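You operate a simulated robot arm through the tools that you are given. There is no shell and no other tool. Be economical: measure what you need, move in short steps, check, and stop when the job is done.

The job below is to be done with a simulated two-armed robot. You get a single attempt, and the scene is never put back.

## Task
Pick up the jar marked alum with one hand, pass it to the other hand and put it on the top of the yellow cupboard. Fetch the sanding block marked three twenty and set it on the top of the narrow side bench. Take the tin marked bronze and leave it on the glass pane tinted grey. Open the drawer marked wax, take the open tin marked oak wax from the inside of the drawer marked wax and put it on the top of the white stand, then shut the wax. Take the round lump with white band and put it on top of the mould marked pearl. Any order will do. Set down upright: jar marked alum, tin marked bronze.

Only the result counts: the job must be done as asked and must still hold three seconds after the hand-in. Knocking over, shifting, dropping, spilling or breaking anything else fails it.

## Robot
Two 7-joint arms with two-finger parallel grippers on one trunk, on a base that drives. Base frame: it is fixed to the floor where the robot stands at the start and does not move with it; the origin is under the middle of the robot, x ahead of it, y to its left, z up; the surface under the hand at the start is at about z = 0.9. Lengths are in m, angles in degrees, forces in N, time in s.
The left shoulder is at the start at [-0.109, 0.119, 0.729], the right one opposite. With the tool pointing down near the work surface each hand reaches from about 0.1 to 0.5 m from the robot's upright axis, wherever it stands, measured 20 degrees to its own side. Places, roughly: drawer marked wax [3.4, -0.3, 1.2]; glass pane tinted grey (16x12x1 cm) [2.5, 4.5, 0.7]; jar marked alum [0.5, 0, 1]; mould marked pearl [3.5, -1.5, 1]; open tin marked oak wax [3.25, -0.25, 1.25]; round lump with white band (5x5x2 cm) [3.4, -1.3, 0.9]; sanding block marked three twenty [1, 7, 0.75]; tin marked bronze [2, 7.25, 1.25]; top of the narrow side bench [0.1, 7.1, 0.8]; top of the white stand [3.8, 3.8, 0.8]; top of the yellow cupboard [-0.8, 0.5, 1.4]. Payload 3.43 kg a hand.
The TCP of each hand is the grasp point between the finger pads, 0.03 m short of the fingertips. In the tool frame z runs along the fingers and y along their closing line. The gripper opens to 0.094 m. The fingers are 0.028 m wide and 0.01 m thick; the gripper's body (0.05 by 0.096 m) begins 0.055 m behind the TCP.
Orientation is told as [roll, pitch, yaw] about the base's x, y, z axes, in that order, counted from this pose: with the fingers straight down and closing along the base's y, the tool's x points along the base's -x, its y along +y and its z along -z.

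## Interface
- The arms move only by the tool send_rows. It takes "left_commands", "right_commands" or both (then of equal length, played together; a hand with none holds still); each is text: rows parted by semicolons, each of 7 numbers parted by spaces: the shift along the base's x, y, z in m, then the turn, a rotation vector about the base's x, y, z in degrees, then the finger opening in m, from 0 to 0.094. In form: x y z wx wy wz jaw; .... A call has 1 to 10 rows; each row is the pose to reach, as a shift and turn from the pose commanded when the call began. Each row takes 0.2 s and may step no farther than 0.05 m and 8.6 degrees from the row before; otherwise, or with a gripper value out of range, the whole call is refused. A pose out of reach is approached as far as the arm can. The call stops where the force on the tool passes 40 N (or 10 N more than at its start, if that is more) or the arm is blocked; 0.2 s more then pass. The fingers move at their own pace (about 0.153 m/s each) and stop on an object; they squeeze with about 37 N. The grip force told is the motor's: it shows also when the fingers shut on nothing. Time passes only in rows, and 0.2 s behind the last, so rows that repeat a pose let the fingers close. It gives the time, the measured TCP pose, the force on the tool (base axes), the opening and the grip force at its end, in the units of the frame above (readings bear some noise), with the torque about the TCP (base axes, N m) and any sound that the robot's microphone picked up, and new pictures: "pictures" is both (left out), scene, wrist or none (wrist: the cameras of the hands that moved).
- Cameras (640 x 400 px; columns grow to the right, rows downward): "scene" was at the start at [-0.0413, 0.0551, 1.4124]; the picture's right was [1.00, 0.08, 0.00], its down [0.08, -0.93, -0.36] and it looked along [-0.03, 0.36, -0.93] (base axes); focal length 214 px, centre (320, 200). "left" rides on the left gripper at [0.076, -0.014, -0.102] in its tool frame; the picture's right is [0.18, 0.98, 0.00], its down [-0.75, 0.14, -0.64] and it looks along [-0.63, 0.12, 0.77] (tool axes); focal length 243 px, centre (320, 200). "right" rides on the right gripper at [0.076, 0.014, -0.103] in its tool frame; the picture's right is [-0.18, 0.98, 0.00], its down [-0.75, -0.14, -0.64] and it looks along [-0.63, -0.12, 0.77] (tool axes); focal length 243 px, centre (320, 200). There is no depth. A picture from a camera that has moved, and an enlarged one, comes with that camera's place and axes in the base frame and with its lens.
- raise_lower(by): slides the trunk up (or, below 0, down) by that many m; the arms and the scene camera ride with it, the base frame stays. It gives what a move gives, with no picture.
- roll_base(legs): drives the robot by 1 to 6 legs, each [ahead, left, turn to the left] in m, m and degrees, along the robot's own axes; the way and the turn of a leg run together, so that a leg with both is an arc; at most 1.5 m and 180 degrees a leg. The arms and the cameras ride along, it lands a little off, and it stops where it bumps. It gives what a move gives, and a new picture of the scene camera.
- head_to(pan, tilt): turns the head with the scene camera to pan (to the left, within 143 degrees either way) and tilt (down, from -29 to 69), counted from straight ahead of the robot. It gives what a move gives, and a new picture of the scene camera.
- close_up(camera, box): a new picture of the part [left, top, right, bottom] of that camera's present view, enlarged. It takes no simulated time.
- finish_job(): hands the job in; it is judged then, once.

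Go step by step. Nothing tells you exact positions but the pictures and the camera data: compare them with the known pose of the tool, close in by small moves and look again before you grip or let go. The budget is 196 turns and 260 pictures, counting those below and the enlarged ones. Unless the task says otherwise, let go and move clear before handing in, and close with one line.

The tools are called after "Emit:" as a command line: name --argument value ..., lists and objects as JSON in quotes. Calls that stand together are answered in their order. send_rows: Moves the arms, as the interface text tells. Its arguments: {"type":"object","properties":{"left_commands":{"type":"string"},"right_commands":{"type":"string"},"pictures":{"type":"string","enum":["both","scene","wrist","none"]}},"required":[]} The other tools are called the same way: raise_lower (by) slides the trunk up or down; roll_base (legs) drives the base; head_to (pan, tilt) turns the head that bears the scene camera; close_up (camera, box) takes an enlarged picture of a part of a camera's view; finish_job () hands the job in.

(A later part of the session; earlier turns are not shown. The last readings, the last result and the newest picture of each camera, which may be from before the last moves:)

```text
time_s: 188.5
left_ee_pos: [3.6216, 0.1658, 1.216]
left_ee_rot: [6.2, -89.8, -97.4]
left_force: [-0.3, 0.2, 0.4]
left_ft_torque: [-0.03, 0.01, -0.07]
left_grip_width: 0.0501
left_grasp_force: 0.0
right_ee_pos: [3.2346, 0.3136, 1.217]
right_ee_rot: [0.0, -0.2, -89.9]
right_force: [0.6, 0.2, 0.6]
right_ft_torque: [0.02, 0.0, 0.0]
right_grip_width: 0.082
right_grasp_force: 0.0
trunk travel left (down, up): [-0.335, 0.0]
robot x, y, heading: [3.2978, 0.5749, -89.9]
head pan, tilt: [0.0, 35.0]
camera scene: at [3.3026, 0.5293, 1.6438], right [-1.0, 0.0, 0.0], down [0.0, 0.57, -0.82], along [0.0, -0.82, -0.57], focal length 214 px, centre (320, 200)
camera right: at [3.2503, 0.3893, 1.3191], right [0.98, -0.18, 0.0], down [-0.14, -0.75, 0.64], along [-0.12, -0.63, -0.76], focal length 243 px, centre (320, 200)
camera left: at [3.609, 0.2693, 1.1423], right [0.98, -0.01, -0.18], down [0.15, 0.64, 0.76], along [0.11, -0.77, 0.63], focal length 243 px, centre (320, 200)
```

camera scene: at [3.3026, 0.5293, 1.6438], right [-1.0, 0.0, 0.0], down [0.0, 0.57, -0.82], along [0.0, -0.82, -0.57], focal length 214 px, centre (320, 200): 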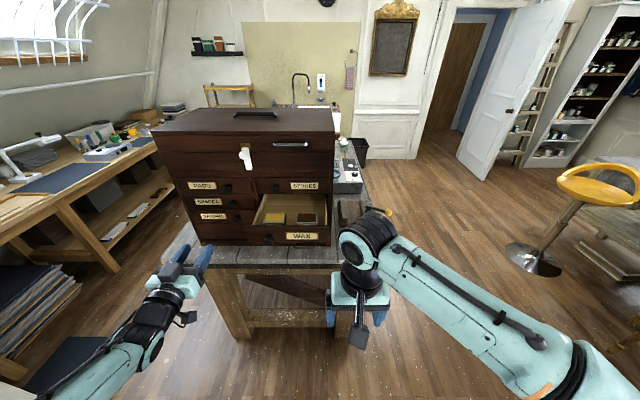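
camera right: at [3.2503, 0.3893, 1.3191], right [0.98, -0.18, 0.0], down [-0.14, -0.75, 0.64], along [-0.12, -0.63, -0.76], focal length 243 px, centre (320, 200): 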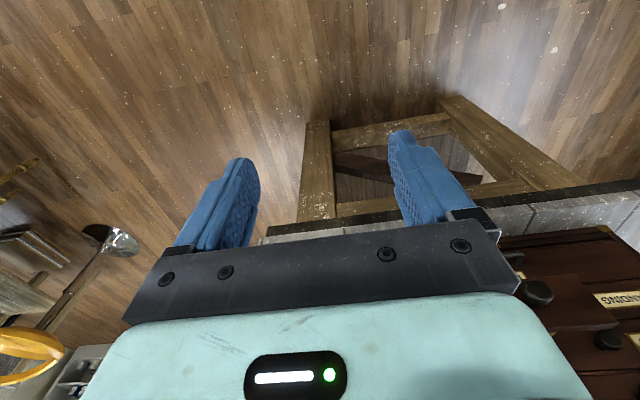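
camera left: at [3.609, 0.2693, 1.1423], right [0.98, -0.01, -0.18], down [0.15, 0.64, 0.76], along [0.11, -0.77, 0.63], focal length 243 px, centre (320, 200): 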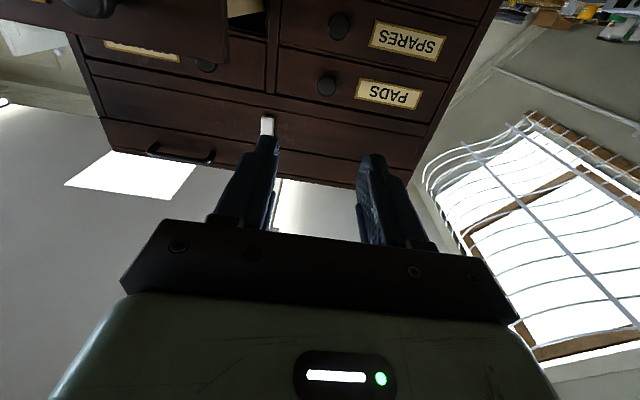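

Emit:
send_rows --right_commands "0.03 0 0.015 0 0 0 0.082; 0.06 0 0.03 0 0 0 0.082; 0.09 0 0.045 0 0 0 0.082; 0.115 0 0.05 0 0 0 0.082" --left_commands "0.01 0 0.01 0 0 0 0.05; 0.02 0.01 0.03 0 0 0 0.05; 0.03 0.02 0.05 0 0 0 0.05; 0.04 0.03 0.06 0 0 0 0.05" --pictures "none"

Emit:
roll_base --legs '[[0.17, 0, 0]]'

Emit:
close_up --camera "right" --box '[0, 0, 640, 400]'

```text
time_s: 189.5
left_ee_pos: [3.6623, 0.1981, 1.2769]
left_ee_rot: [14.2, -89.9, -105.1]
left_force: [0.2, 0.1, 0.0]
left_ft_torque: [0.0, 0.0, -0.02]
left_grip_width: 0.05
left_grasp_force: 0.1
right_ee_pos: [3.35, 0.3166, 1.267]
right_ee_rot: [0.1, -0.2, -89.9]
right_force: [1.9, 0.3, -0.5]
right_ft_torque: [-0.04, -0.02, -0.04]
right_grip_width: 0.0822
right_grasp_force: 0.1
trunk travel left (down, up): [-0.335, 0.0]
robot x, y, heading: [3.3022, 0.5708, -90.0]
head pan, tilt: [0.0, 35.0]
```

```text
time_s: 191.0
left_ee_pos: [3.6597, 0.0282, 1.2771]
left_ee_rot: [51.2, -89.9, -142.0]
left_force: [0.5, 0.0, 0.1]
left_ft_torque: [0.01, 0.01, -0.01]
left_grip_width: 0.0501
left_grasp_force: 0.1
right_ee_pos: [3.3484, 0.1455, 1.2665]
right_ee_rot: [0.1, -0.1, -89.8]
right_force: [-0.1, -0.2, 0.9]
right_ft_torque: [-0.01, 0.0, -0.04]
right_grip_width: 0.0821
right_grasp_force: 0.1
trunk travel left (down, up): [-0.335, 0.0]
robot x, y, heading: [3.2969, 0.4059, -90.0]
head pan, tilt: [0.0, 35.0]
camera scene: at [3.3009, 0.3604, 1.6435], right [-1.0, 0.0, 0.0], down [0.0, 0.57, -0.82], along [0.0, -0.82, -0.57], focal length 214 px, centre (320, 200)
```

scene: 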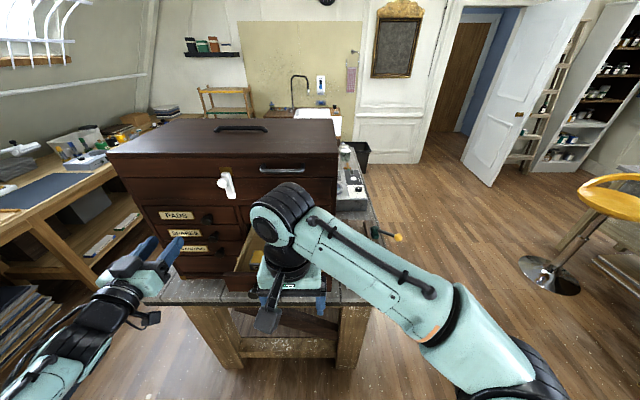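

```text
1.00 times, centred on (320, 200) of right (not enlarged: the box is as wide or as high as the picture)
camera zoom: at [3.3628, 0.2229, 1.3693], right [0.98, -0.18, 0.0], down [-0.14, -0.75, 0.65], along [-0.12, -0.63, -0.76], focal length 243 px, centre (320, 200)
```

zoom: 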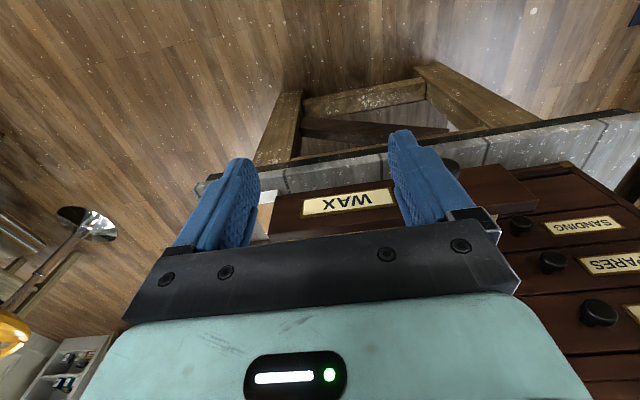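

Emit:
send_rows --right_commands "0 -0.03 -0.005 0 0 0 0.082; 0 -0.06 -0.01 0 0 0 0.082; 0 -0.09 -0.015 0 0 0 0.082; 0 -0.115 -0.02 0 0 0 0.082" --pictures "both"

```text
time_s: 192.0
left_ee_pos: [3.6628, 0.0266, 1.2771]
left_ee_rot: [41.9, -89.9, -132.9]
left_force: [-0.4, 0.3, -0.1]
left_ft_torque: [-0.02, 0.02, 0.0]
left_grip_width: 0.05
left_grasp_force: 0.0
right_ee_pos: [3.3501, 0.0269, 1.2467]
right_ee_rot: [0.0, -0.2, -89.7]
right_force: [0.1, -0.1, -0.7]
right_ft_torque: [-0.02, 0.03, 0.0]
right_grip_width: 0.0819
right_grasp_force: 0.1
trunk travel left (down, up): [-0.335, 0.0]
robot x, y, heading: [3.3037, 0.4072, -89.9]
head pan, tilt: [0.0, 35.0]
camera scene: at [3.3013, 0.3589, 1.6437], right [-1.0, 0.0, 0.0], down [0.0, 0.57, -0.82], along [0.0, -0.82, -0.57], focal length 214 px, centre (320, 200)
camera right: at [3.3639, 0.1045, 1.3491], right [0.98, -0.18, 0.0], down [-0.14, -0.75, 0.65], along [-0.12, -0.63, -0.76], focal length 243 px, centre (320, 200)
```

scene: 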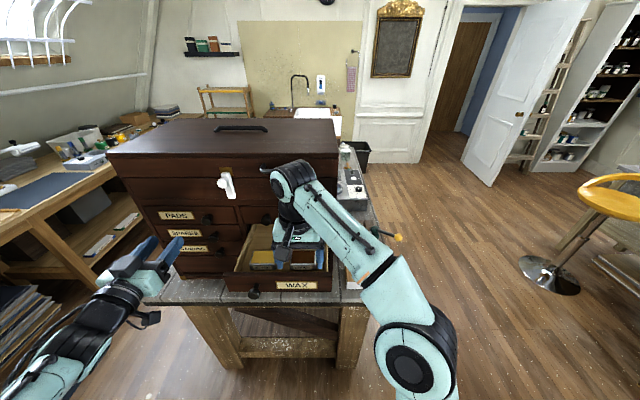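
right: 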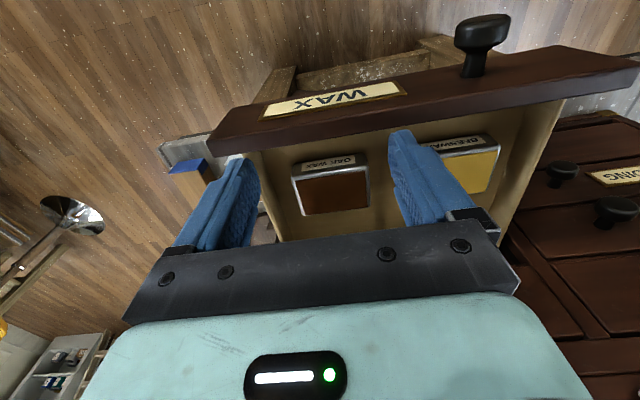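

Tin centre confirmed at [3.349, -0.027]. Moving over and down around it.

Emit:
send_rows --right_commands "0.001 -0.03 0 0 0 0 0.082; 0.001 -0.054 0 0 0 0 0.082; 0.001 -0.054 -0.02 0 0 0 0.082; 0.001 -0.054 -0.035 0 0 0 0.082" --pictures "both"

Emit:
close_up --camera "scene" --box '[220, 200, 360, 300]'

```text
time_s: 193.0
left_ee_pos: [3.6597, 0.0281, 1.2785]
left_ee_rot: [68.6, -90.0, -159.5]
left_force: [0.3, 0.1, 0.3]
left_ft_torque: [0.01, 0.02, -0.03]
left_grip_width: 0.05
left_grasp_force: 0.1
right_ee_pos: [3.3476, -0.0246, 1.2116]
right_ee_rot: [0.1, -0.3, -89.8]
right_force: [-0.9, 0.0, 0.3]
right_ft_torque: [-0.04, -0.05, 0.04]
right_grip_width: 0.082
right_grasp_force: 0.2
right hand out of reach, approached as far as the arm can: row 2
trunk travel left (down, up): [-0.335, 0.0]
robot x, y, heading: [3.3016, 0.4043, -89.7]
head pan, tilt: [0.0, 35.0]
camera scene: at [3.3002, 0.3602, 1.6438], right [-1.0, 0.0, 0.0], down [0.0, 0.57, -0.82], along [0.0, -0.82, -0.57], focal length 214 px, centre (320, 200)
camera right: at [3.3628, 0.0516, 1.3137], right [0.98, -0.18, 0.0], down [-0.14, -0.75, 0.65], along [-0.12, -0.63, -0.76], focal length 243 px, centre (320, 200)
```

scene: 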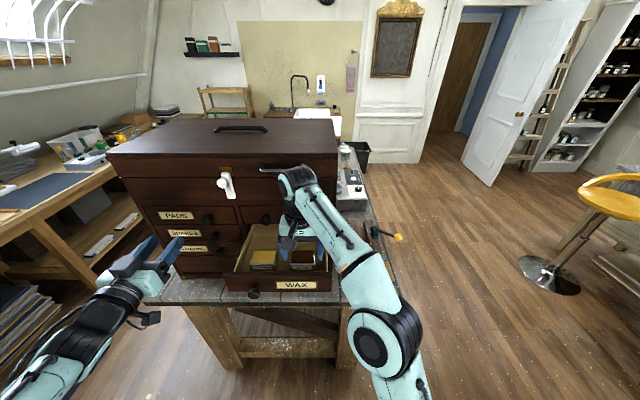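
right: 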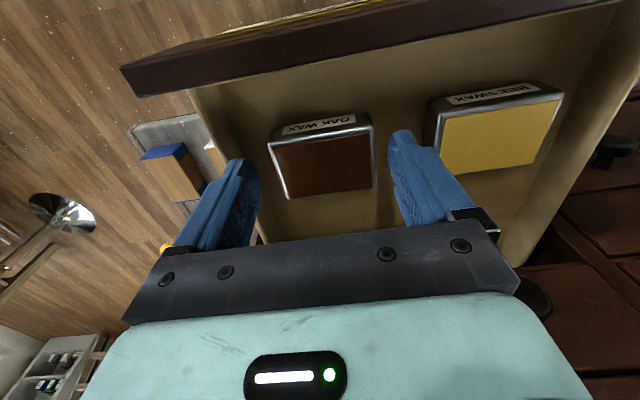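

```text
4.00 times, centred on (290, 250) of scene
camera zoom: at [3.3002, 0.3602, 1.6438], right [-1.0, 0.0, 0.0], down [0.0, 0.57, -0.82], along [0.0, -0.82, -0.57], focal length 858 px, centre (440, 0)
```

zoom: 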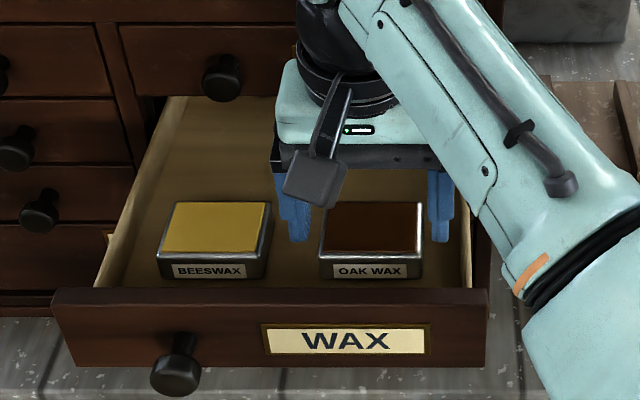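

Emit:
send_rows --right_commands "0.003 -0.006 -0.015 0 0 0 0.082; 0.003 -0.006 -0.025 0 0 0 0.082; 0.003 -0.006 -0.031 0 0 0 0.082" --pictures "wrist"

```text
time_s: 193.8
left_ee_pos: [3.6604, 0.0258, 1.2774]
left_ee_rot: [52.5, -89.9, -143.3]
left_force: [-0.5, 0.4, 0.2]
left_ft_torque: [0.0, 0.01, -0.02]
left_grip_width: 0.0501
left_grasp_force: 0.1
right_ee_pos: [3.3522, -0.0306, 1.1793]
right_ee_rot: [0.0, -0.3, -89.9]
right_force: [-0.3, -0.5, -0.2]
right_ft_torque: [0.01, 0.03, -0.01]
right_grip_width: 0.0821
right_grasp_force: 0.1
trunk travel left (down, up): [-0.335, 0.0]
robot x, y, heading: [3.3009, 0.4077, -89.7]
head pan, tilt: [0.0, 35.0]
camera right: at [3.3667, 0.0465, 1.2821], right [0.98, -0.18, 0.0], down [-0.14, -0.75, 0.65], along [-0.12, -0.64, -0.76], focal length 243 px, centre (320, 200)
```

right: 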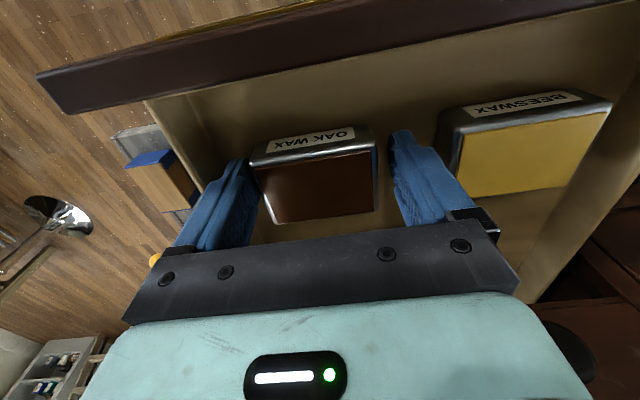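

Aligned; closing on the tin and lifting slowly.

Emit:
send_rows --right_commands "0 0 0 0 0 0 0.06; 0 0 0 0 0 0 0.03; 0 0 0 0 0 0 0.02; 0 0 0 0 0 0 0.02; 0 0 0.008 0 0 0 0.02; 0 0 0.02 0 0 0 0.02" --pictures "wrist"

```text
time_s: 195.2
left_ee_pos: [3.661, 0.0251, 1.2776]
left_ee_rot: [48.1, -89.9, -138.8]
left_force: [0.7, -0.7, -0.5]
left_ft_torque: [0.01, 0.01, 0.0]
left_grip_width: 0.0504
left_grasp_force: 0.1
right_ee_pos: [3.3528, -0.0298, 1.1995]
right_ee_rot: [-0.1, -0.1, -89.8]
right_force: [0.1, -0.3, -3.6]
right_ft_torque: [0.08, 0.0, -0.04]
right_grip_width: 0.0715
right_grasp_force: 37.1
trunk travel left (down, up): [-0.335, 0.0]
robot x, y, heading: [3.3011, 0.3997, -89.7]
head pan, tilt: [0.0, 35.0]
camera right: at [3.3677, 0.0467, 1.3028], right [0.98, -0.18, 0.0], down [-0.14, -0.75, 0.64], along [-0.12, -0.63, -0.76], focal length 243 px, centre (320, 200)
```

right: 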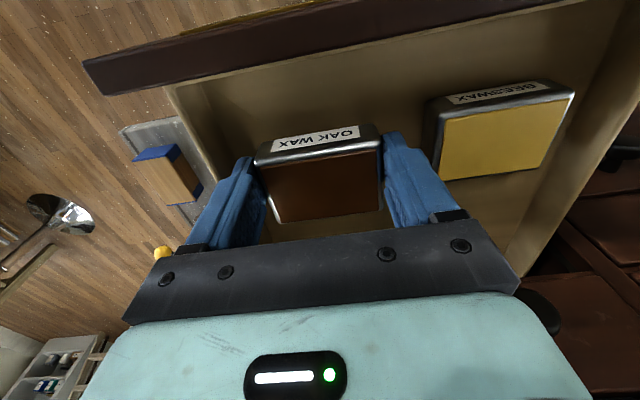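

Tin held (3.6 N). Raising, then clearing the drawer front by drawing back toward the robot.

Emit:
send_rows --right_commands "0 0 0.012 0 0 0 0.02; 0 0 0.024 0 0 0 0.02; 0 0 0.034 0 0 0 0.02; 0 0.006 0.042 0 0 0 0.02" --pictures "wrist"

Emit:
close_up --camera "scene" --box '[220, 200, 360, 300]'

```text
time_s: 196.2
left_ee_pos: [3.6609, 0.0256, 1.2774]
left_ee_rot: [57.9, -89.9, -148.6]
left_force: [-0.2, 0.2, -0.3]
left_ft_torque: [-0.01, -0.02, -0.02]
left_grip_width: 0.0501
left_grasp_force: 0.1
right_ee_pos: [3.3478, -0.0161, 1.2386]
right_ee_rot: [0.1, -0.3, -89.8]
right_force: [0.5, -0.6, -4.1]
right_ft_torque: [0.04, 0.01, 0.0]
right_grip_width: 0.0716
right_grasp_force: 37.2
right hand out of reach, approached as far as the arm can: row 2, 3, 4
trunk travel left (down, up): [-0.335, 0.0]
robot x, y, heading: [3.3032, 0.4074, -90.0]
head pan, tilt: [0.0, 35.0]
camera right: at [3.3628, 0.0609, 1.3415], right [0.98, -0.18, 0.0], down [-0.14, -0.75, 0.65], along [-0.11, -0.64, -0.76], focal length 243 px, centre (320, 200)
```

right: 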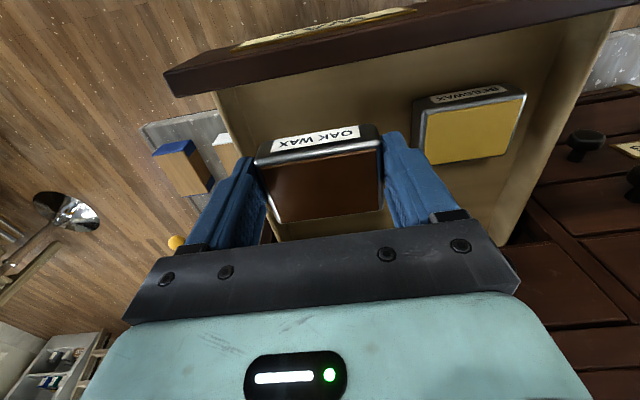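

```text
4.00 times, centred on (290, 250) of scene
camera zoom: at [3.3007, 0.3596, 1.6437], right [-1.0, 0.0, 0.0], down [0.0, 0.57, -0.82], along [0.0, -0.82, -0.57], focal length 858 px, centre (440, 0)
```

zoom: 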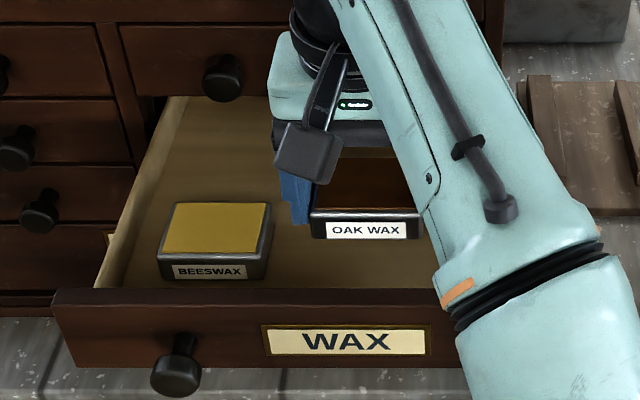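

The tin's underside is ~2 cm above the drawer front. Drawing it back over the front.

Emit:
send_rows --right_commands "0 0.02 0.005 0 0 0 0.02; 0 0.04 0.012 0 0 0 0.02; 0 0.07 0.02 0 0 0 0.02; 0 0.1 0.025 0 0 0 0.02; 0 0.13 0.025 0 0 0 0.02; 0 0.16 0.025 0 0 0 0.02" --pictures "scene"

```text
time_s: 197.6
left_ee_pos: [3.661, 0.0276, 1.278]
left_ee_rot: [68.5, -89.9, -159.4]
left_force: [-0.5, -0.4, 0.4]
left_ft_torque: [0.01, 0.0, 0.02]
left_grip_width: 0.05
left_grasp_force: 0.1
right_ee_pos: [3.3463, 0.1473, 1.2651]
right_ee_rot: [0.0, -0.3, -89.8]
right_force: [-0.3, 0.2, -4.6]
right_ft_torque: [0.02, 0.01, 0.0]
right_grip_width: 0.0718
right_grasp_force: 37.1
trunk travel left (down, up): [-0.335, 0.0]
robot x, y, heading: [3.3014, 0.4031, -89.9]
head pan, tilt: [0.0, 35.0]
camera scene: at [3.3003, 0.3604, 1.6437], right [-1.0, 0.0, 0.0], down [0.0, 0.57, -0.82], along [0.0, -0.82, -0.57], focal length 214 px, centre (320, 200)
```

scene: 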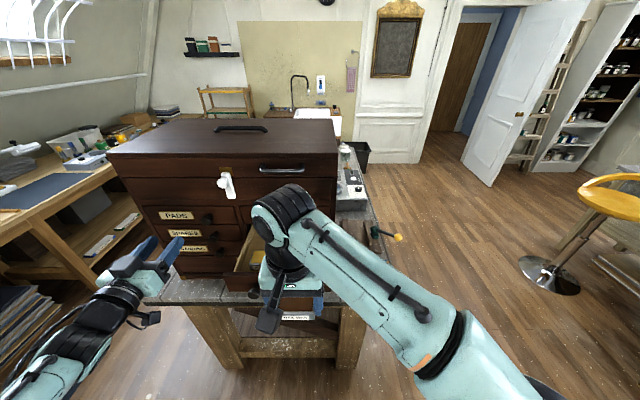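

Tin is clear of the drawer. I'll shift it aside, back up, and bring the left hand (fingers closed) in front of the drawer.

Emit:
send_rows --right_commands "-0.03 0.01 0 0 0 0 0.02; -0.06 0.02 0 0 0 0 0.02; -0.09 0.03 0 0 0 0 0.02; -0.12 0.04 0 0 0 0 0.02; -0.15 0.04 0 0 0 0 0.02; -0.18 0.04 0 0 0 0 0.02" --pictures "none"

Emit:
roll_base --legs '[[-0.22, 0, 0]]'

Emit:
send_rows --left_commands "-0.03 0 -0.02 0 0 0 0.02; -0.06 0 -0.04 0 0 0 0; -0.09 0 -0.06 0 0 0 0; -0.12 0 -0.08 0 0 0 0; -0.15 0 -0.1 0 0 0 0; -0.18 0 -0.11 0 0 0 0; -0.21 0 -0.11 0 0 0 0; -0.235 0 -0.11 0 0 0 0" --pictures "both"

```text
time_s: 199.0
left_ee_pos: [3.6602, 0.0262, 1.2776]
left_ee_rot: [65.6, -89.8, -156.5]
left_force: [-0.2, -0.4, 0.0]
left_ft_torque: [-0.01, 0.0, 0.01]
left_grip_width: 0.0498
left_grasp_force: 0.1
right_ee_pos: [3.1657, 0.1849, 1.2634]
right_ee_rot: [0.1, -0.4, -89.7]
right_force: [-0.3, 0.0, -3.3]
right_ft_torque: [0.05, 0.01, -0.02]
right_grip_width: 0.0717
right_grasp_force: 36.7
trunk travel left (down, up): [-0.335, 0.0]
robot x, y, heading: [3.3015, 0.4015, -90.0]
head pan, tilt: [0.0, 35.0]
```

```text
time_s: 200.7
left_ee_pos: [3.66, 0.2461, 1.2774]
left_ee_rot: [50.5, -89.9, -141.5]
left_force: [-1.0, 0.4, 0.1]
left_ft_torque: [0.0, 0.01, -0.01]
left_grip_width: 0.0499
left_grasp_force: 0.2
right_ee_pos: [3.1673, 0.4044, 1.2643]
right_ee_rot: [0.0, -0.2, -89.9]
right_force: [-0.3, -0.3, -3.9]
right_ft_torque: [0.02, -0.02, -0.02]
right_grip_width: 0.0713
right_grasp_force: 37.1
trunk travel left (down, up): [-0.335, 0.0]
robot x, y, heading: [3.3021, 0.6236, -90.2]
head pan, tilt: [0.0, 35.0]
camera scene: at [3.3007, 0.5793, 1.6439], right [-1.0, 0.0, 0.0], down [0.0, 0.57, -0.82], along [0.0, -0.82, -0.57], focal length 214 px, centre (320, 200)
```

scene: 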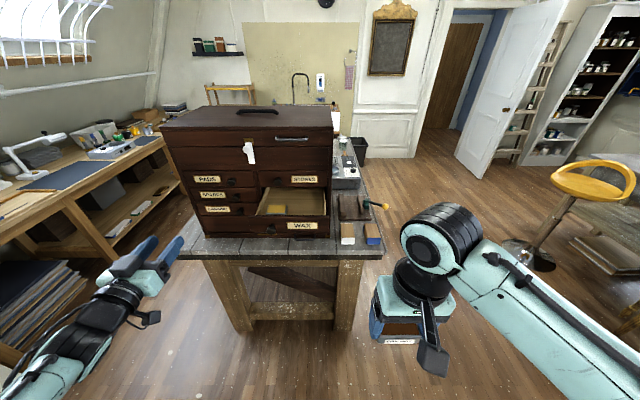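

```text
time_s: 202.5
left_ee_pos: [3.417, 0.2276, 1.1779]
left_ee_rot: [41.7, -89.8, -132.5]
left_force: [-0.6, 0.2, -0.3]
left_ft_torque: [0.01, 0.01, 0.04]
left_grip_width: 0.0
left_grasp_force: 33.0
left hand out of reach, approached as far as the arm can: row 4, 5, 6, 7, 8
right_ee_pos: [3.1679, 0.4055, 1.2661]
right_ee_rot: [0.0, -0.1, -89.8]
right_force: [-0.1, -1.1, -3.7]
right_ft_torque: [0.04, 0.01, -0.01]
right_grip_width: 0.0716
right_grasp_force: 37.3
trunk travel left (down, up): [-0.335, 0.0]
robot x, y, heading: [3.2986, 0.6226, -90.1]
head pan, tilt: [0.0, 35.0]
camera scene: at [3.3003, 0.5795, 1.6437], right [-1.0, 0.0, 0.0], down [0.0, 0.57, -0.82], along [0.0, -0.82, -0.57], focal length 214 px, centre (320, 200)
camera left: at [3.4055, 0.3307, 1.1024], right [0.98, -0.01, -0.18], down [0.15, 0.64, 0.76], along [0.11, -0.77, 0.63], focal length 243 px, centre (320, 200)
```

scene: 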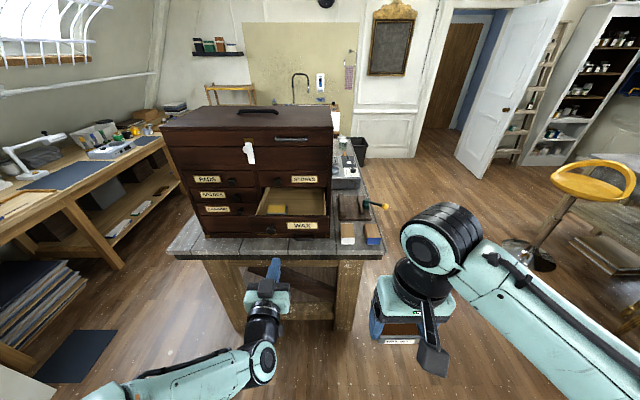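
left: 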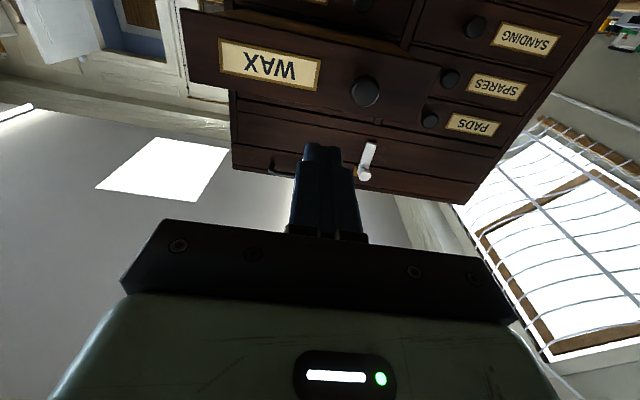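

The closed left fingers point at the panel between label and knob. Rolling forward, then pushing shut with the arm.

Emit:
roll_base --legs '[[0.15, 0, 0]]'

Emit:
send_rows --left_commands "0 0 -0.014 0 0 0 0; 0 -0.025 -0.014 0 0 0 0; 0 -0.05 -0.014 0 0 0 0; 0 -0.075 -0.014 0 0 0 0; 0 -0.1 -0.014 0 0 0 0; 0 -0.125 -0.014 0 0 0 0; 0 -0.15 -0.014 0 0 0 0; 0 -0.17 -0.014 0 0 0 0" --pictures "both"

```text
time_s: 203.8
left_ee_pos: [3.4168, 0.0807, 1.1769]
left_ee_rot: [47.2, -89.7, -138.3]
left_force: [0.4, -0.3, -0.1]
left_ft_torque: [-0.05, 0.01, -0.05]
left_grip_width: 0.0
left_grasp_force: 32.6
right_ee_pos: [3.1657, 0.2595, 1.2645]
right_ee_rot: [0.0, -0.2, -90.0]
right_force: [0.9, 0.4, -4.4]
right_ft_torque: [0.07, -0.04, 0.01]
right_grip_width: 0.0715
right_grasp_force: 37.0
trunk travel left (down, up): [-0.335, 0.0]
robot x, y, heading: [3.2979, 0.4746, -90.2]
head pan, tilt: [0.0, 35.0]
camera scene: at [3.3003, 0.4336, 1.6435], right [-1.0, 0.0, 0.0], down [0.0, 0.57, -0.82], along [0.0, -0.82, -0.57], focal length 214 px, centre (320, 200)
```

scene: 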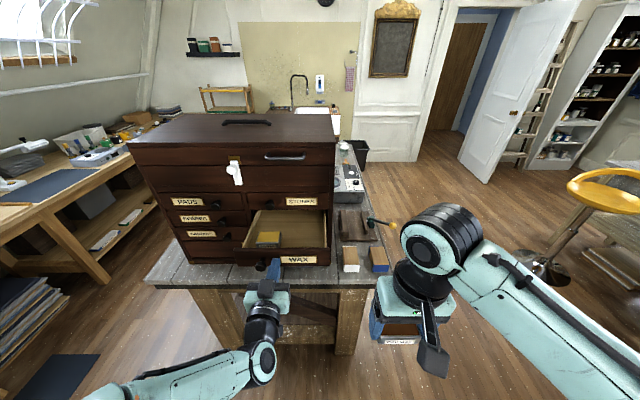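

```text
time_s: 205.6
left_ee_pos: [3.4152, -0.0915, 1.1622]
left_ee_rot: [49.2, -89.8, -140.3]
left_force: [0.5, -0.4, 0.0]
left_ft_torque: [-0.02, 0.0, -0.02]
left_grip_width: 0.0
left_grasp_force: 33.3
left hand out of reach, approached as far as the arm can: row 1
right_ee_pos: [3.1649, 0.2591, 1.2644]
right_ee_rot: [0.0, -0.3, -90.0]
right_force: [0.7, 0.0, -3.1]
right_ft_torque: [0.07, -0.03, -0.01]
right_grip_width: 0.0717
right_grasp_force: 36.9
trunk travel left (down, up): [-0.335, 0.0]
robot x, y, heading: [3.3038, 0.4756, -90.1]
head pan, tilt: [0.0, 35.0]
camera scene: at [3.3002, 0.4319, 1.6437], right [-1.0, 0.0, 0.0], down [0.0, 0.57, -0.82], along [0.0, -0.82, -0.57], focal length 214 px, centre (320, 200)
camera left: at [3.4047, 0.0125, 1.089], right [0.98, -0.02, -0.18], down [0.15, 0.64, 0.76], along [0.1, -0.77, 0.63], focal length 243 px, centre (320, 200)
```

scene: 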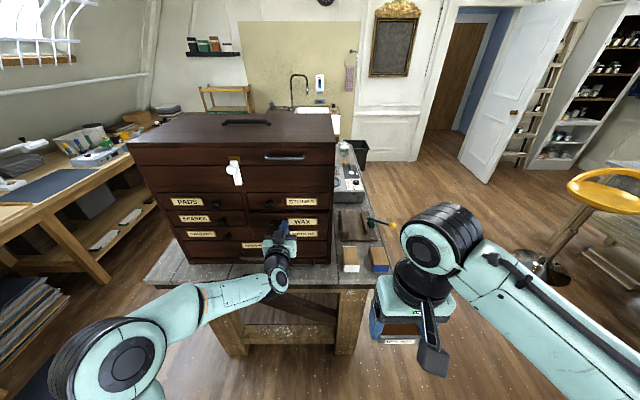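
left: 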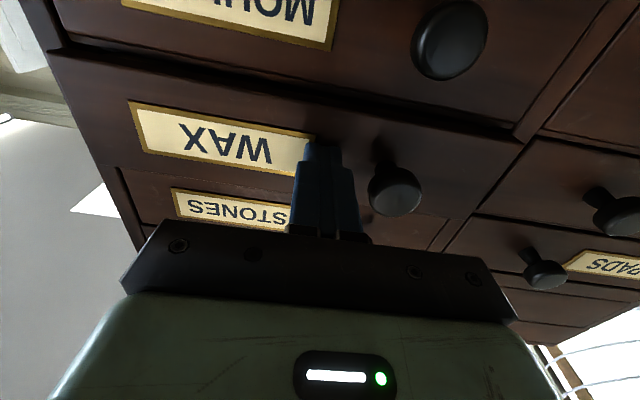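

Nearly closed; pushing gently to the stop.

Emit:
send_rows --left_commands "0 -0.006 0 0 0 0 0; 0 -0.012 0 0 0 0 0; 0 -0.018 0 0 0 0 0; 0 -0.023 0 0 0 0 0; 0 -0.028 0 0 0 0 0; 0 -0.033 0 0 0 0 0" --pictures "wrist"

Emit:
close_up --camera "scene" --box '[220, 180, 360, 280]'

```text
time_s: 206.9
left_ee_pos: [3.4171, -0.1093, 1.1632]
left_ee_rot: [27.9, -89.8, -119.1]
left_force: [3.3, 32.9, 0.6]
left_ft_torque: [-0.33, -0.06, 0.28]
left_grip_width: 0.0
left_grasp_force: 32.5
right_ee_pos: [3.1674, 0.2634, 1.2646]
right_ee_rot: [-0.1, -0.3, -89.8]
right_force: [0.2, 0.5, -4.1]
right_ft_torque: [0.03, -0.02, -0.01]
right_grip_width: 0.0717
right_grasp_force: 37.1
trunk travel left (down, up): [-0.335, 0.0]
robot x, y, heading: [3.2986, 0.48, -90.2]
head pan, tilt: [0.0, 35.0]
stopped in row 6 (left hand): the force on the tool passed its limit at 45 N (the readings are from after the stop); the commanded pose is now the measured one
camera left: at [3.4052, -0.0057, 1.0889], right [0.98, -0.02, -0.18], down [0.15, 0.64, 0.76], along [0.1, -0.77, 0.63], focal length 243 px, centre (320, 200)
```

left: 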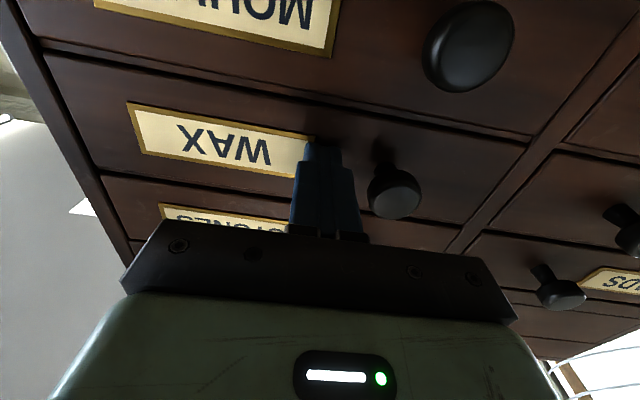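

```text
4.00 times, centred on (290, 230) of scene
camera zoom: at [3.3013, 0.4402, 1.6439], right [-1.0, 0.0, 0.0], down [0.0, 0.57, -0.82], along [0.0, -0.82, -0.57], focal length 858 px, centre (440, 80)
```

zoom: 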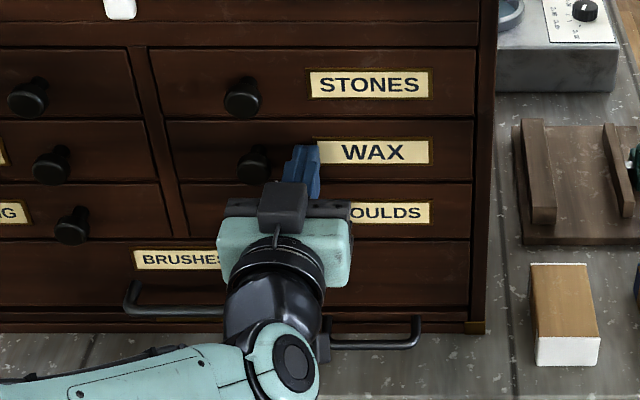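

The drawer is shut flush. I'll back away, return the left hand to hang down, and turn toward the white stand.

Emit:
roll_base --legs '[[-0.3, 0, 0]]'

Emit:
send_rows --left_commands "0.03 0 0.01 8.5 0 0 0.04; 0.06 0 0.02 17 0 0 0.06; 0.09 0.02 0.03 25.5 0 0 0.08; 0.12 0.04 0.04 34 0 0 0.08; 0.14 0.06 0.05 42.5 0 0 0.08; 0.16 0.08 0.06 51 0 0 0.08; 0.17 0.1 0.07 59.5 0 0 0.08; 0.18 0.12 0.07 68 0 0 0.08; 0.18 0.14 0.07 76.5 0 0 0.08; 0.18 0.16 0.07 85 0 0 0.08" --pictures "none"

Emit:
roll_base --legs '[[-0.05, 0, 0], [0, 0, 180], [0, 0.12, 0]]'

```text
time_s: 208.9
left_ee_pos: [3.4176, 0.1864, 1.1612]
left_ee_rot: [17.9, -89.5, -109.0]
left_force: [-1.0, -0.6, 0.0]
left_ft_torque: [-0.03, -0.02, 0.02]
left_grip_width: 0.0002
left_grasp_force: 33.5
right_ee_pos: [3.1657, 0.5595, 1.2655]
right_ee_rot: [0.0, -0.3, -89.8]
right_force: [-0.4, -0.9, -4.1]
right_ft_torque: [0.03, 0.01, 0.03]
right_grip_width: 0.0714
right_grasp_force: 36.6
trunk travel left (down, up): [-0.335, 0.0]
robot x, y, heading: [3.3036, 0.7796, -89.8]
head pan, tilt: [0.0, 35.0]
camera scene: at [3.3006, 0.7336, 1.6439], right [-1.0, 0.0, 0.0], down [0.0, 0.57, -0.82], along [0.0, -0.82, -0.57], focal length 214 px, centre (320, 200)
```

scene: 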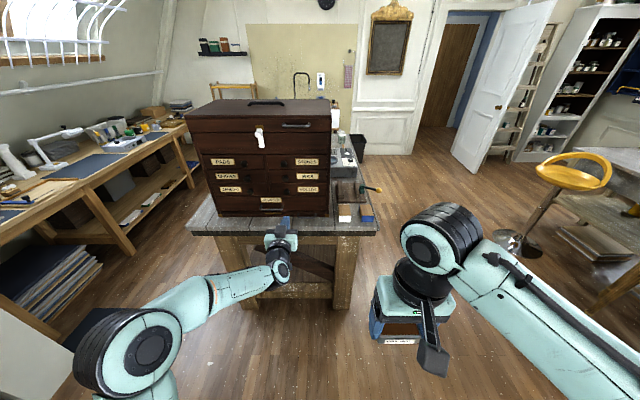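

```text
time_s: 211.1
left_ee_pos: [3.5981, 0.3451, 1.2313]
left_ee_rot: [-1.1, -4.5, -90.1]
left_force: [0.0, 0.9, 0.4]
left_ft_torque: [0.01, -0.01, 0.02]
left_grip_width: 0.08
left_grasp_force: 0.1
left hand out of reach, approached as far as the arm can: row 3
right_ee_pos: [3.1664, 0.5595, 1.2637]
right_ee_rot: [0.1, -0.1, -89.8]
right_force: [-0.4, -0.2, -3.6]
right_ft_torque: [0.05, 0.01, 0.03]
right_grip_width: 0.0717
right_grasp_force: 36.6
trunk travel left (down, up): [-0.335, 0.0]
robot x, y, heading: [3.3022, 0.7782, -90.1]
head pan, tilt: [0.0, 35.0]
```

```text
time_s: 220.8
left_ee_pos: [2.8685, 1.2434, 1.2323]
left_ee_rot: [-1.0, -4.5, 92.2]
left_force: [-0.9, 0.0, 0.7]
left_ft_torque: [-0.01, 0.0, -0.01]
left_grip_width: 0.0802
left_grasp_force: 0.1
right_ee_pos: [3.3087, 1.0465, 1.2639]
right_ee_rot: [0.0, -0.3, 92.5]
right_force: [-0.1, 0.7, -4.1]
right_ft_torque: [-0.02, -0.02, -0.02]
right_grip_width: 0.0715
right_grasp_force: 37.3
trunk travel left (down, up): [-0.335, 0.0]
robot x, y, heading: [3.1821, 0.8242, 92.2]
head pan, tilt: [0.0, 35.0]
camera scene: at [3.1811, 0.8658, 1.6437], right [1.0, 0.04, 0.0], down [0.02, -0.57, -0.82], along [-0.03, 0.82, -0.57], focal length 214 px, centre (320, 200)
```

scene: 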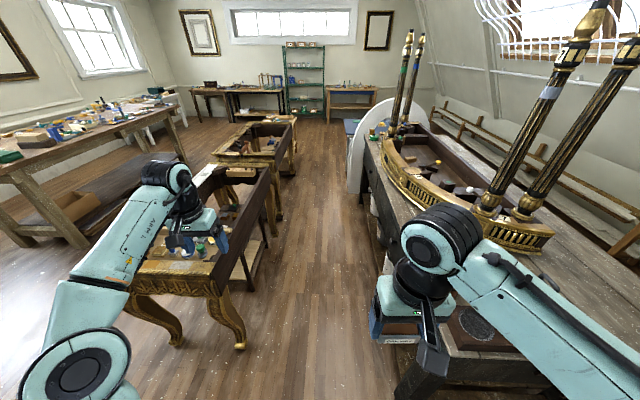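

The corridor between the gilt tables and the black table is clear. I'll drive ahead carefully and look for the white stand.

Emit:
roll_base --legs '[[0.1, 0.06, -2.2], [1.4, 0, 0]]'

Emit:
head_to --pan -20 --tilt 35

```text
time_s: 228.6
left_ee_pos: [2.8277, 2.7494, 1.2298]
left_ee_rot: [-0.9, -4.6, 89.6]
left_force: [-0.4, 0.0, -0.9]
left_ft_torque: [0.0, 0.04, 0.01]
left_grip_width: 0.0799
left_grasp_force: 0.1
right_ee_pos: [3.2574, 2.5306, 1.2643]
right_ee_rot: [-0.1, -0.2, 89.9]
right_force: [0.0, 0.5, -3.7]
right_ft_torque: [-0.04, -0.01, 0.01]
right_grip_width: 0.0719
right_grasp_force: 37.3
trunk travel left (down, up): [-0.335, 0.0]
robot x, y, heading: [3.1212, 2.3098, 89.8]
head pan, tilt: [0.0, 35.0]
camera scene: at [3.1215, 2.3562, 1.6437], right [1.0, 0.0, 0.0], down [0.0, -0.57, -0.82], along [0.0, 0.82, -0.57], focal length 214 px, centre (320, 200)
```

scene: 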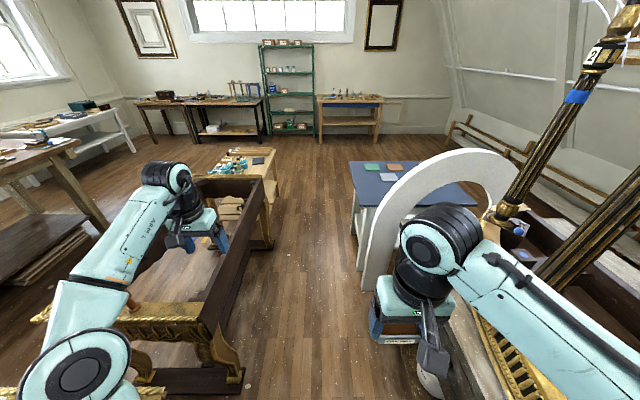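

```text
time_s: 229.4
left_ee_pos: [2.8267, 2.7488, 1.2319]
left_ee_rot: [-0.9, -4.7, 89.6]
left_force: [0.1, 0.0, 0.0]
left_ft_torque: [0.0, -0.02, 0.02]
left_grip_width: 0.0798
left_grasp_force: 0.1
right_ee_pos: [3.2568, 2.53, 1.2647]
right_ee_rot: [0.0, -0.2, 90.0]
right_force: [-0.1, 0.9, -3.2]
right_ft_torque: [-0.03, -0.01, 0.01]
right_grip_width: 0.0715
right_grasp_force: 36.7
trunk travel left (down, up): [-0.335, 0.0]
robot x, y, heading: [3.1243, 2.3121, 90.0]
head pan, tilt: [-20.0, 35.0]
camera scene: at [3.1514, 2.3509, 1.6437], right [0.94, -0.35, 0.0], down [-0.2, -0.54, -0.82], along [0.28, 0.77, -0.57], focal length 214 px, centre (320, 200)
```

scene: 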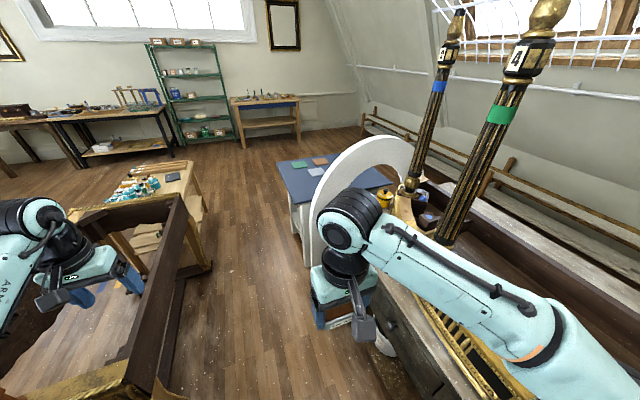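

The white stand (blue top) is ahead on the right at about x 3.4–4.2, y 3.5–4.2. I'll check how wide the passage is.

Emit:
head_to --pan 0 --tilt 60

Emit:
head_to --pan -30 --tilt 50

```text
time_s: 230.3
left_ee_pos: [2.8273, 2.747, 1.2304]
left_ee_rot: [-1.0, -4.6, 89.6]
left_force: [-0.4, -0.1, 0.1]
left_ft_torque: [0.01, -0.02, 0.0]
left_grip_width: 0.0799
left_grasp_force: 0.0
right_ee_pos: [3.2574, 2.5315, 1.2636]
right_ee_rot: [0.0, -0.3, 89.9]
right_force: [0.3, 0.0, -4.2]
right_ft_torque: [-0.04, -0.02, 0.03]
right_grip_width: 0.0718
right_grasp_force: 36.6
trunk travel left (down, up): [-0.335, 0.0]
robot x, y, heading: [3.1192, 2.311, 89.7]
head pan, tilt: [0.0, 60.0]
camera scene: at [3.1215, 2.3349, 1.6095], right [1.0, 0.0, 0.0], down [0.0, -0.87, -0.5], along [0.0, 0.5, -0.87], focal length 214 px, centre (320, 200)
```

scene: 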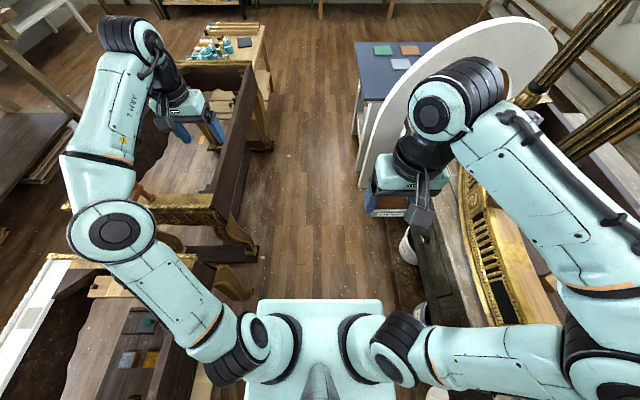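

```text
time_s: 231.2
left_ee_pos: [2.8278, 2.7469, 1.2318]
left_ee_rot: [-0.9, -4.5, 89.5]
left_force: [0.7, 0.1, -0.3]
left_ft_torque: [0.0, 0.03, 0.01]
left_grip_width: 0.0798
left_grasp_force: 0.0
right_ee_pos: [3.2572, 2.5325, 1.2644]
right_ee_rot: [0.1, -0.3, 89.8]
right_force: [0.3, -0.1, -3.1]
right_ft_torque: [-0.01, 0.0, 0.01]
right_grip_width: 0.0716
right_grasp_force: 36.5
trunk travel left (down, up): [-0.335, 0.0]
robot x, y, heading: [3.123, 2.3118, 89.8]
head pan, tilt: [-30.0, 50.0]
camera scene: at [3.1598, 2.3348, 1.622], right [0.86, -0.5, 0.0], down [-0.39, -0.66, -0.64], along [0.32, 0.56, -0.77], focal length 214 px, centre (320, 200)
```

scene: 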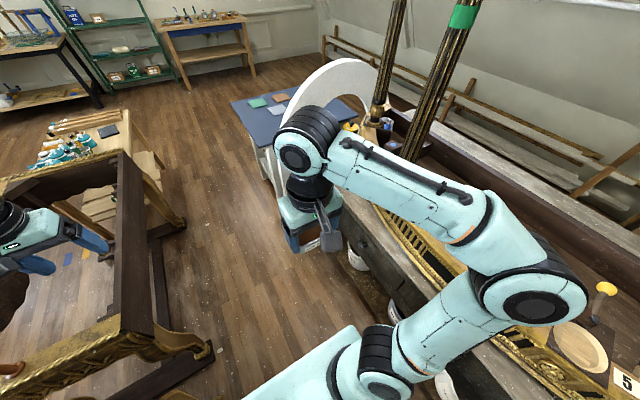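

To pass the white arch safely I'll stretch the right arm forward near the centreline, which tucks its elbow, then drive straight through to beyond the stand.

Emit:
send_rows --right_commands "-0.02 0.035 -0.005 0 0 0 0.02; -0.04 0.07 -0.01 0 0 0 0.02; -0.06 0.105 -0.02 0 0 0 0.02; -0.08 0.14 -0.03 0 0 0 0.02; -0.1 0.17 -0.04 0 0 0 0.02; -0.115 0.19 -0.045 0 0 0 0.02" --pictures "scene"

Emit:
head_to --pan -60 --tilt 35

```text
time_s: 232.6
left_ee_pos: [2.8251, 2.7479, 1.2316]
left_ee_rot: [-1.0, -4.6, 89.6]
left_force: [0.9, -0.2, 0.4]
left_ft_torque: [0.02, -0.03, 0.04]
left_grip_width: 0.0801
left_grasp_force: 0.0
right_ee_pos: [3.1411, 2.7226, 1.2195]
right_ee_rot: [0.0, -0.2, 89.8]
right_force: [-0.4, -0.8, -4.2]
right_ft_torque: [-0.07, 0.0, 0.01]
right_grip_width: 0.0717
right_grasp_force: 36.9
trunk travel left (down, up): [-0.335, 0.0]
robot x, y, heading: [3.1216, 2.3115, 89.9]
head pan, tilt: [-30.0, 50.0]
camera scene: at [3.1592, 2.3355, 1.622], right [0.86, -0.5, 0.0], down [-0.39, -0.66, -0.64], along [0.32, 0.56, -0.77], focal length 214 px, centre (320, 200)
```

scene: 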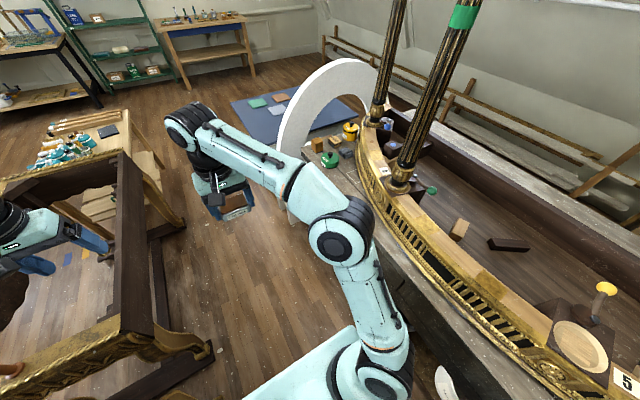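

```text
time_s: 233.6
left_ee_pos: [2.8258, 2.7477, 1.2307]
left_ee_rot: [-1.1, -4.6, 89.6]
left_force: [-0.1, -0.3, 0.1]
left_ft_torque: [-0.01, 0.01, -0.02]
left_grip_width: 0.0799
left_grasp_force: 0.0
right_ee_pos: [3.1424, 2.7214, 1.219]
right_ee_rot: [0.0, -0.1, 89.9]
right_force: [-0.1, 0.5, -4.1]
right_ft_torque: [-0.06, 0.01, -0.02]
right_grip_width: 0.0715
right_grasp_force: 37.5
trunk travel left (down, up): [-0.335, 0.0]
robot x, y, heading: [3.1213, 2.3147, 89.9]
head pan, tilt: [-60.0, 35.0]
camera scene: at [3.1974, 2.3123, 1.6437], right [0.5, -0.87, 0.0], down [-0.5, -0.29, -0.82], along [0.71, 0.41, -0.57], focal length 214 px, centre (320, 200)
```

scene: 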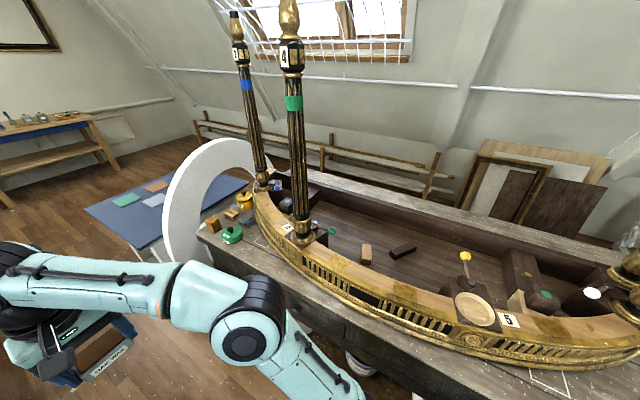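

The elbow is well tucked now. Driving straight ahead past the arch and stand.

Emit:
roll_base --legs '[[1.2, 0, 0], [1.2, 0, 0]]'

Emit:
head_to --pan -125 --tilt 40

```text
time_s: 245.2
left_ee_pos: [2.7854, 5.1109, 1.2315]
left_ee_rot: [-1.0, -4.5, 91.4]
left_force: [-0.3, 0.3, 0.6]
left_ft_torque: [0.0, -0.01, -0.02]
left_grip_width: 0.0797
left_grasp_force: 0.1
right_ee_pos: [3.1023, 5.095, 1.2192]
right_ee_rot: [0.0, -0.3, 91.5]
right_force: [-0.2, -0.1, -3.7]
right_ft_torque: [-0.03, 0.01, 0.01]
right_grip_width: 0.0719
right_grasp_force: 37.6
trunk travel left (down, up): [-0.335, 0.0]
robot x, y, heading: [3.0932, 4.686, 91.5]
head pan, tilt: [-60.0, 35.0]
camera scene: at [3.1698, 4.6862, 1.6437], right [0.52, -0.85, 0.0], down [-0.49, -0.3, -0.82], along [0.7, 0.43, -0.57], focal length 214 px, centre (320, 200)
```

scene: 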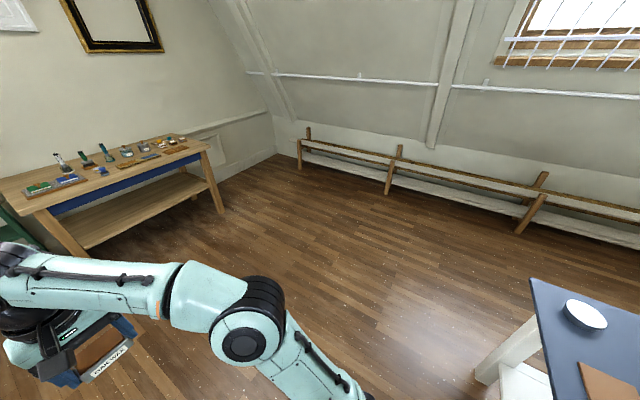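

```text
time_s: 246.6
left_ee_pos: [2.7867, 5.1106, 1.2304]
left_ee_rot: [-1.0, -4.6, 91.3]
left_force: [0.8, 0.7, -0.4]
left_ft_torque: [-0.02, 0.0, 0.0]
left_grip_width: 0.0798
left_grasp_force: 0.0
right_ee_pos: [3.1008, 5.0948, 1.2186]
right_ee_rot: [0.0, -0.1, 91.5]
right_force: [1.1, 0.8, -3.5]
right_ft_torque: [-0.01, -0.01, -0.02]
right_grip_width: 0.0716
right_grasp_force: 37.4
trunk travel left (down, up): [-0.335, 0.0]
robot x, y, heading: [3.0942, 4.6836, 91.5]
head pan, tilt: [-125.0, 40.0]
camera scene: at [3.1657, 4.5936, 1.6362], right [-0.55, -0.83, 0.0], down [-0.54, 0.35, -0.77], along [0.64, -0.42, -0.64], focal length 214 px, centre (320, 200)
```

scene: 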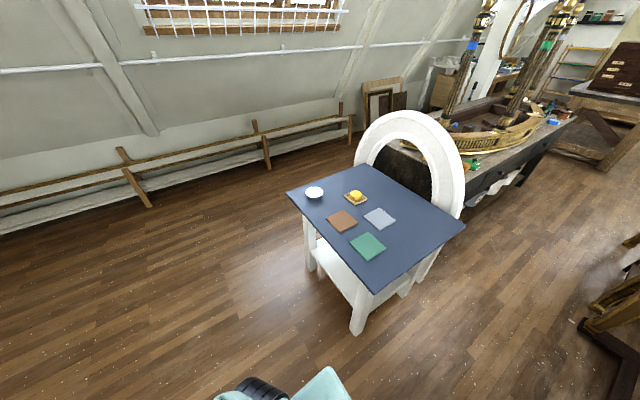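

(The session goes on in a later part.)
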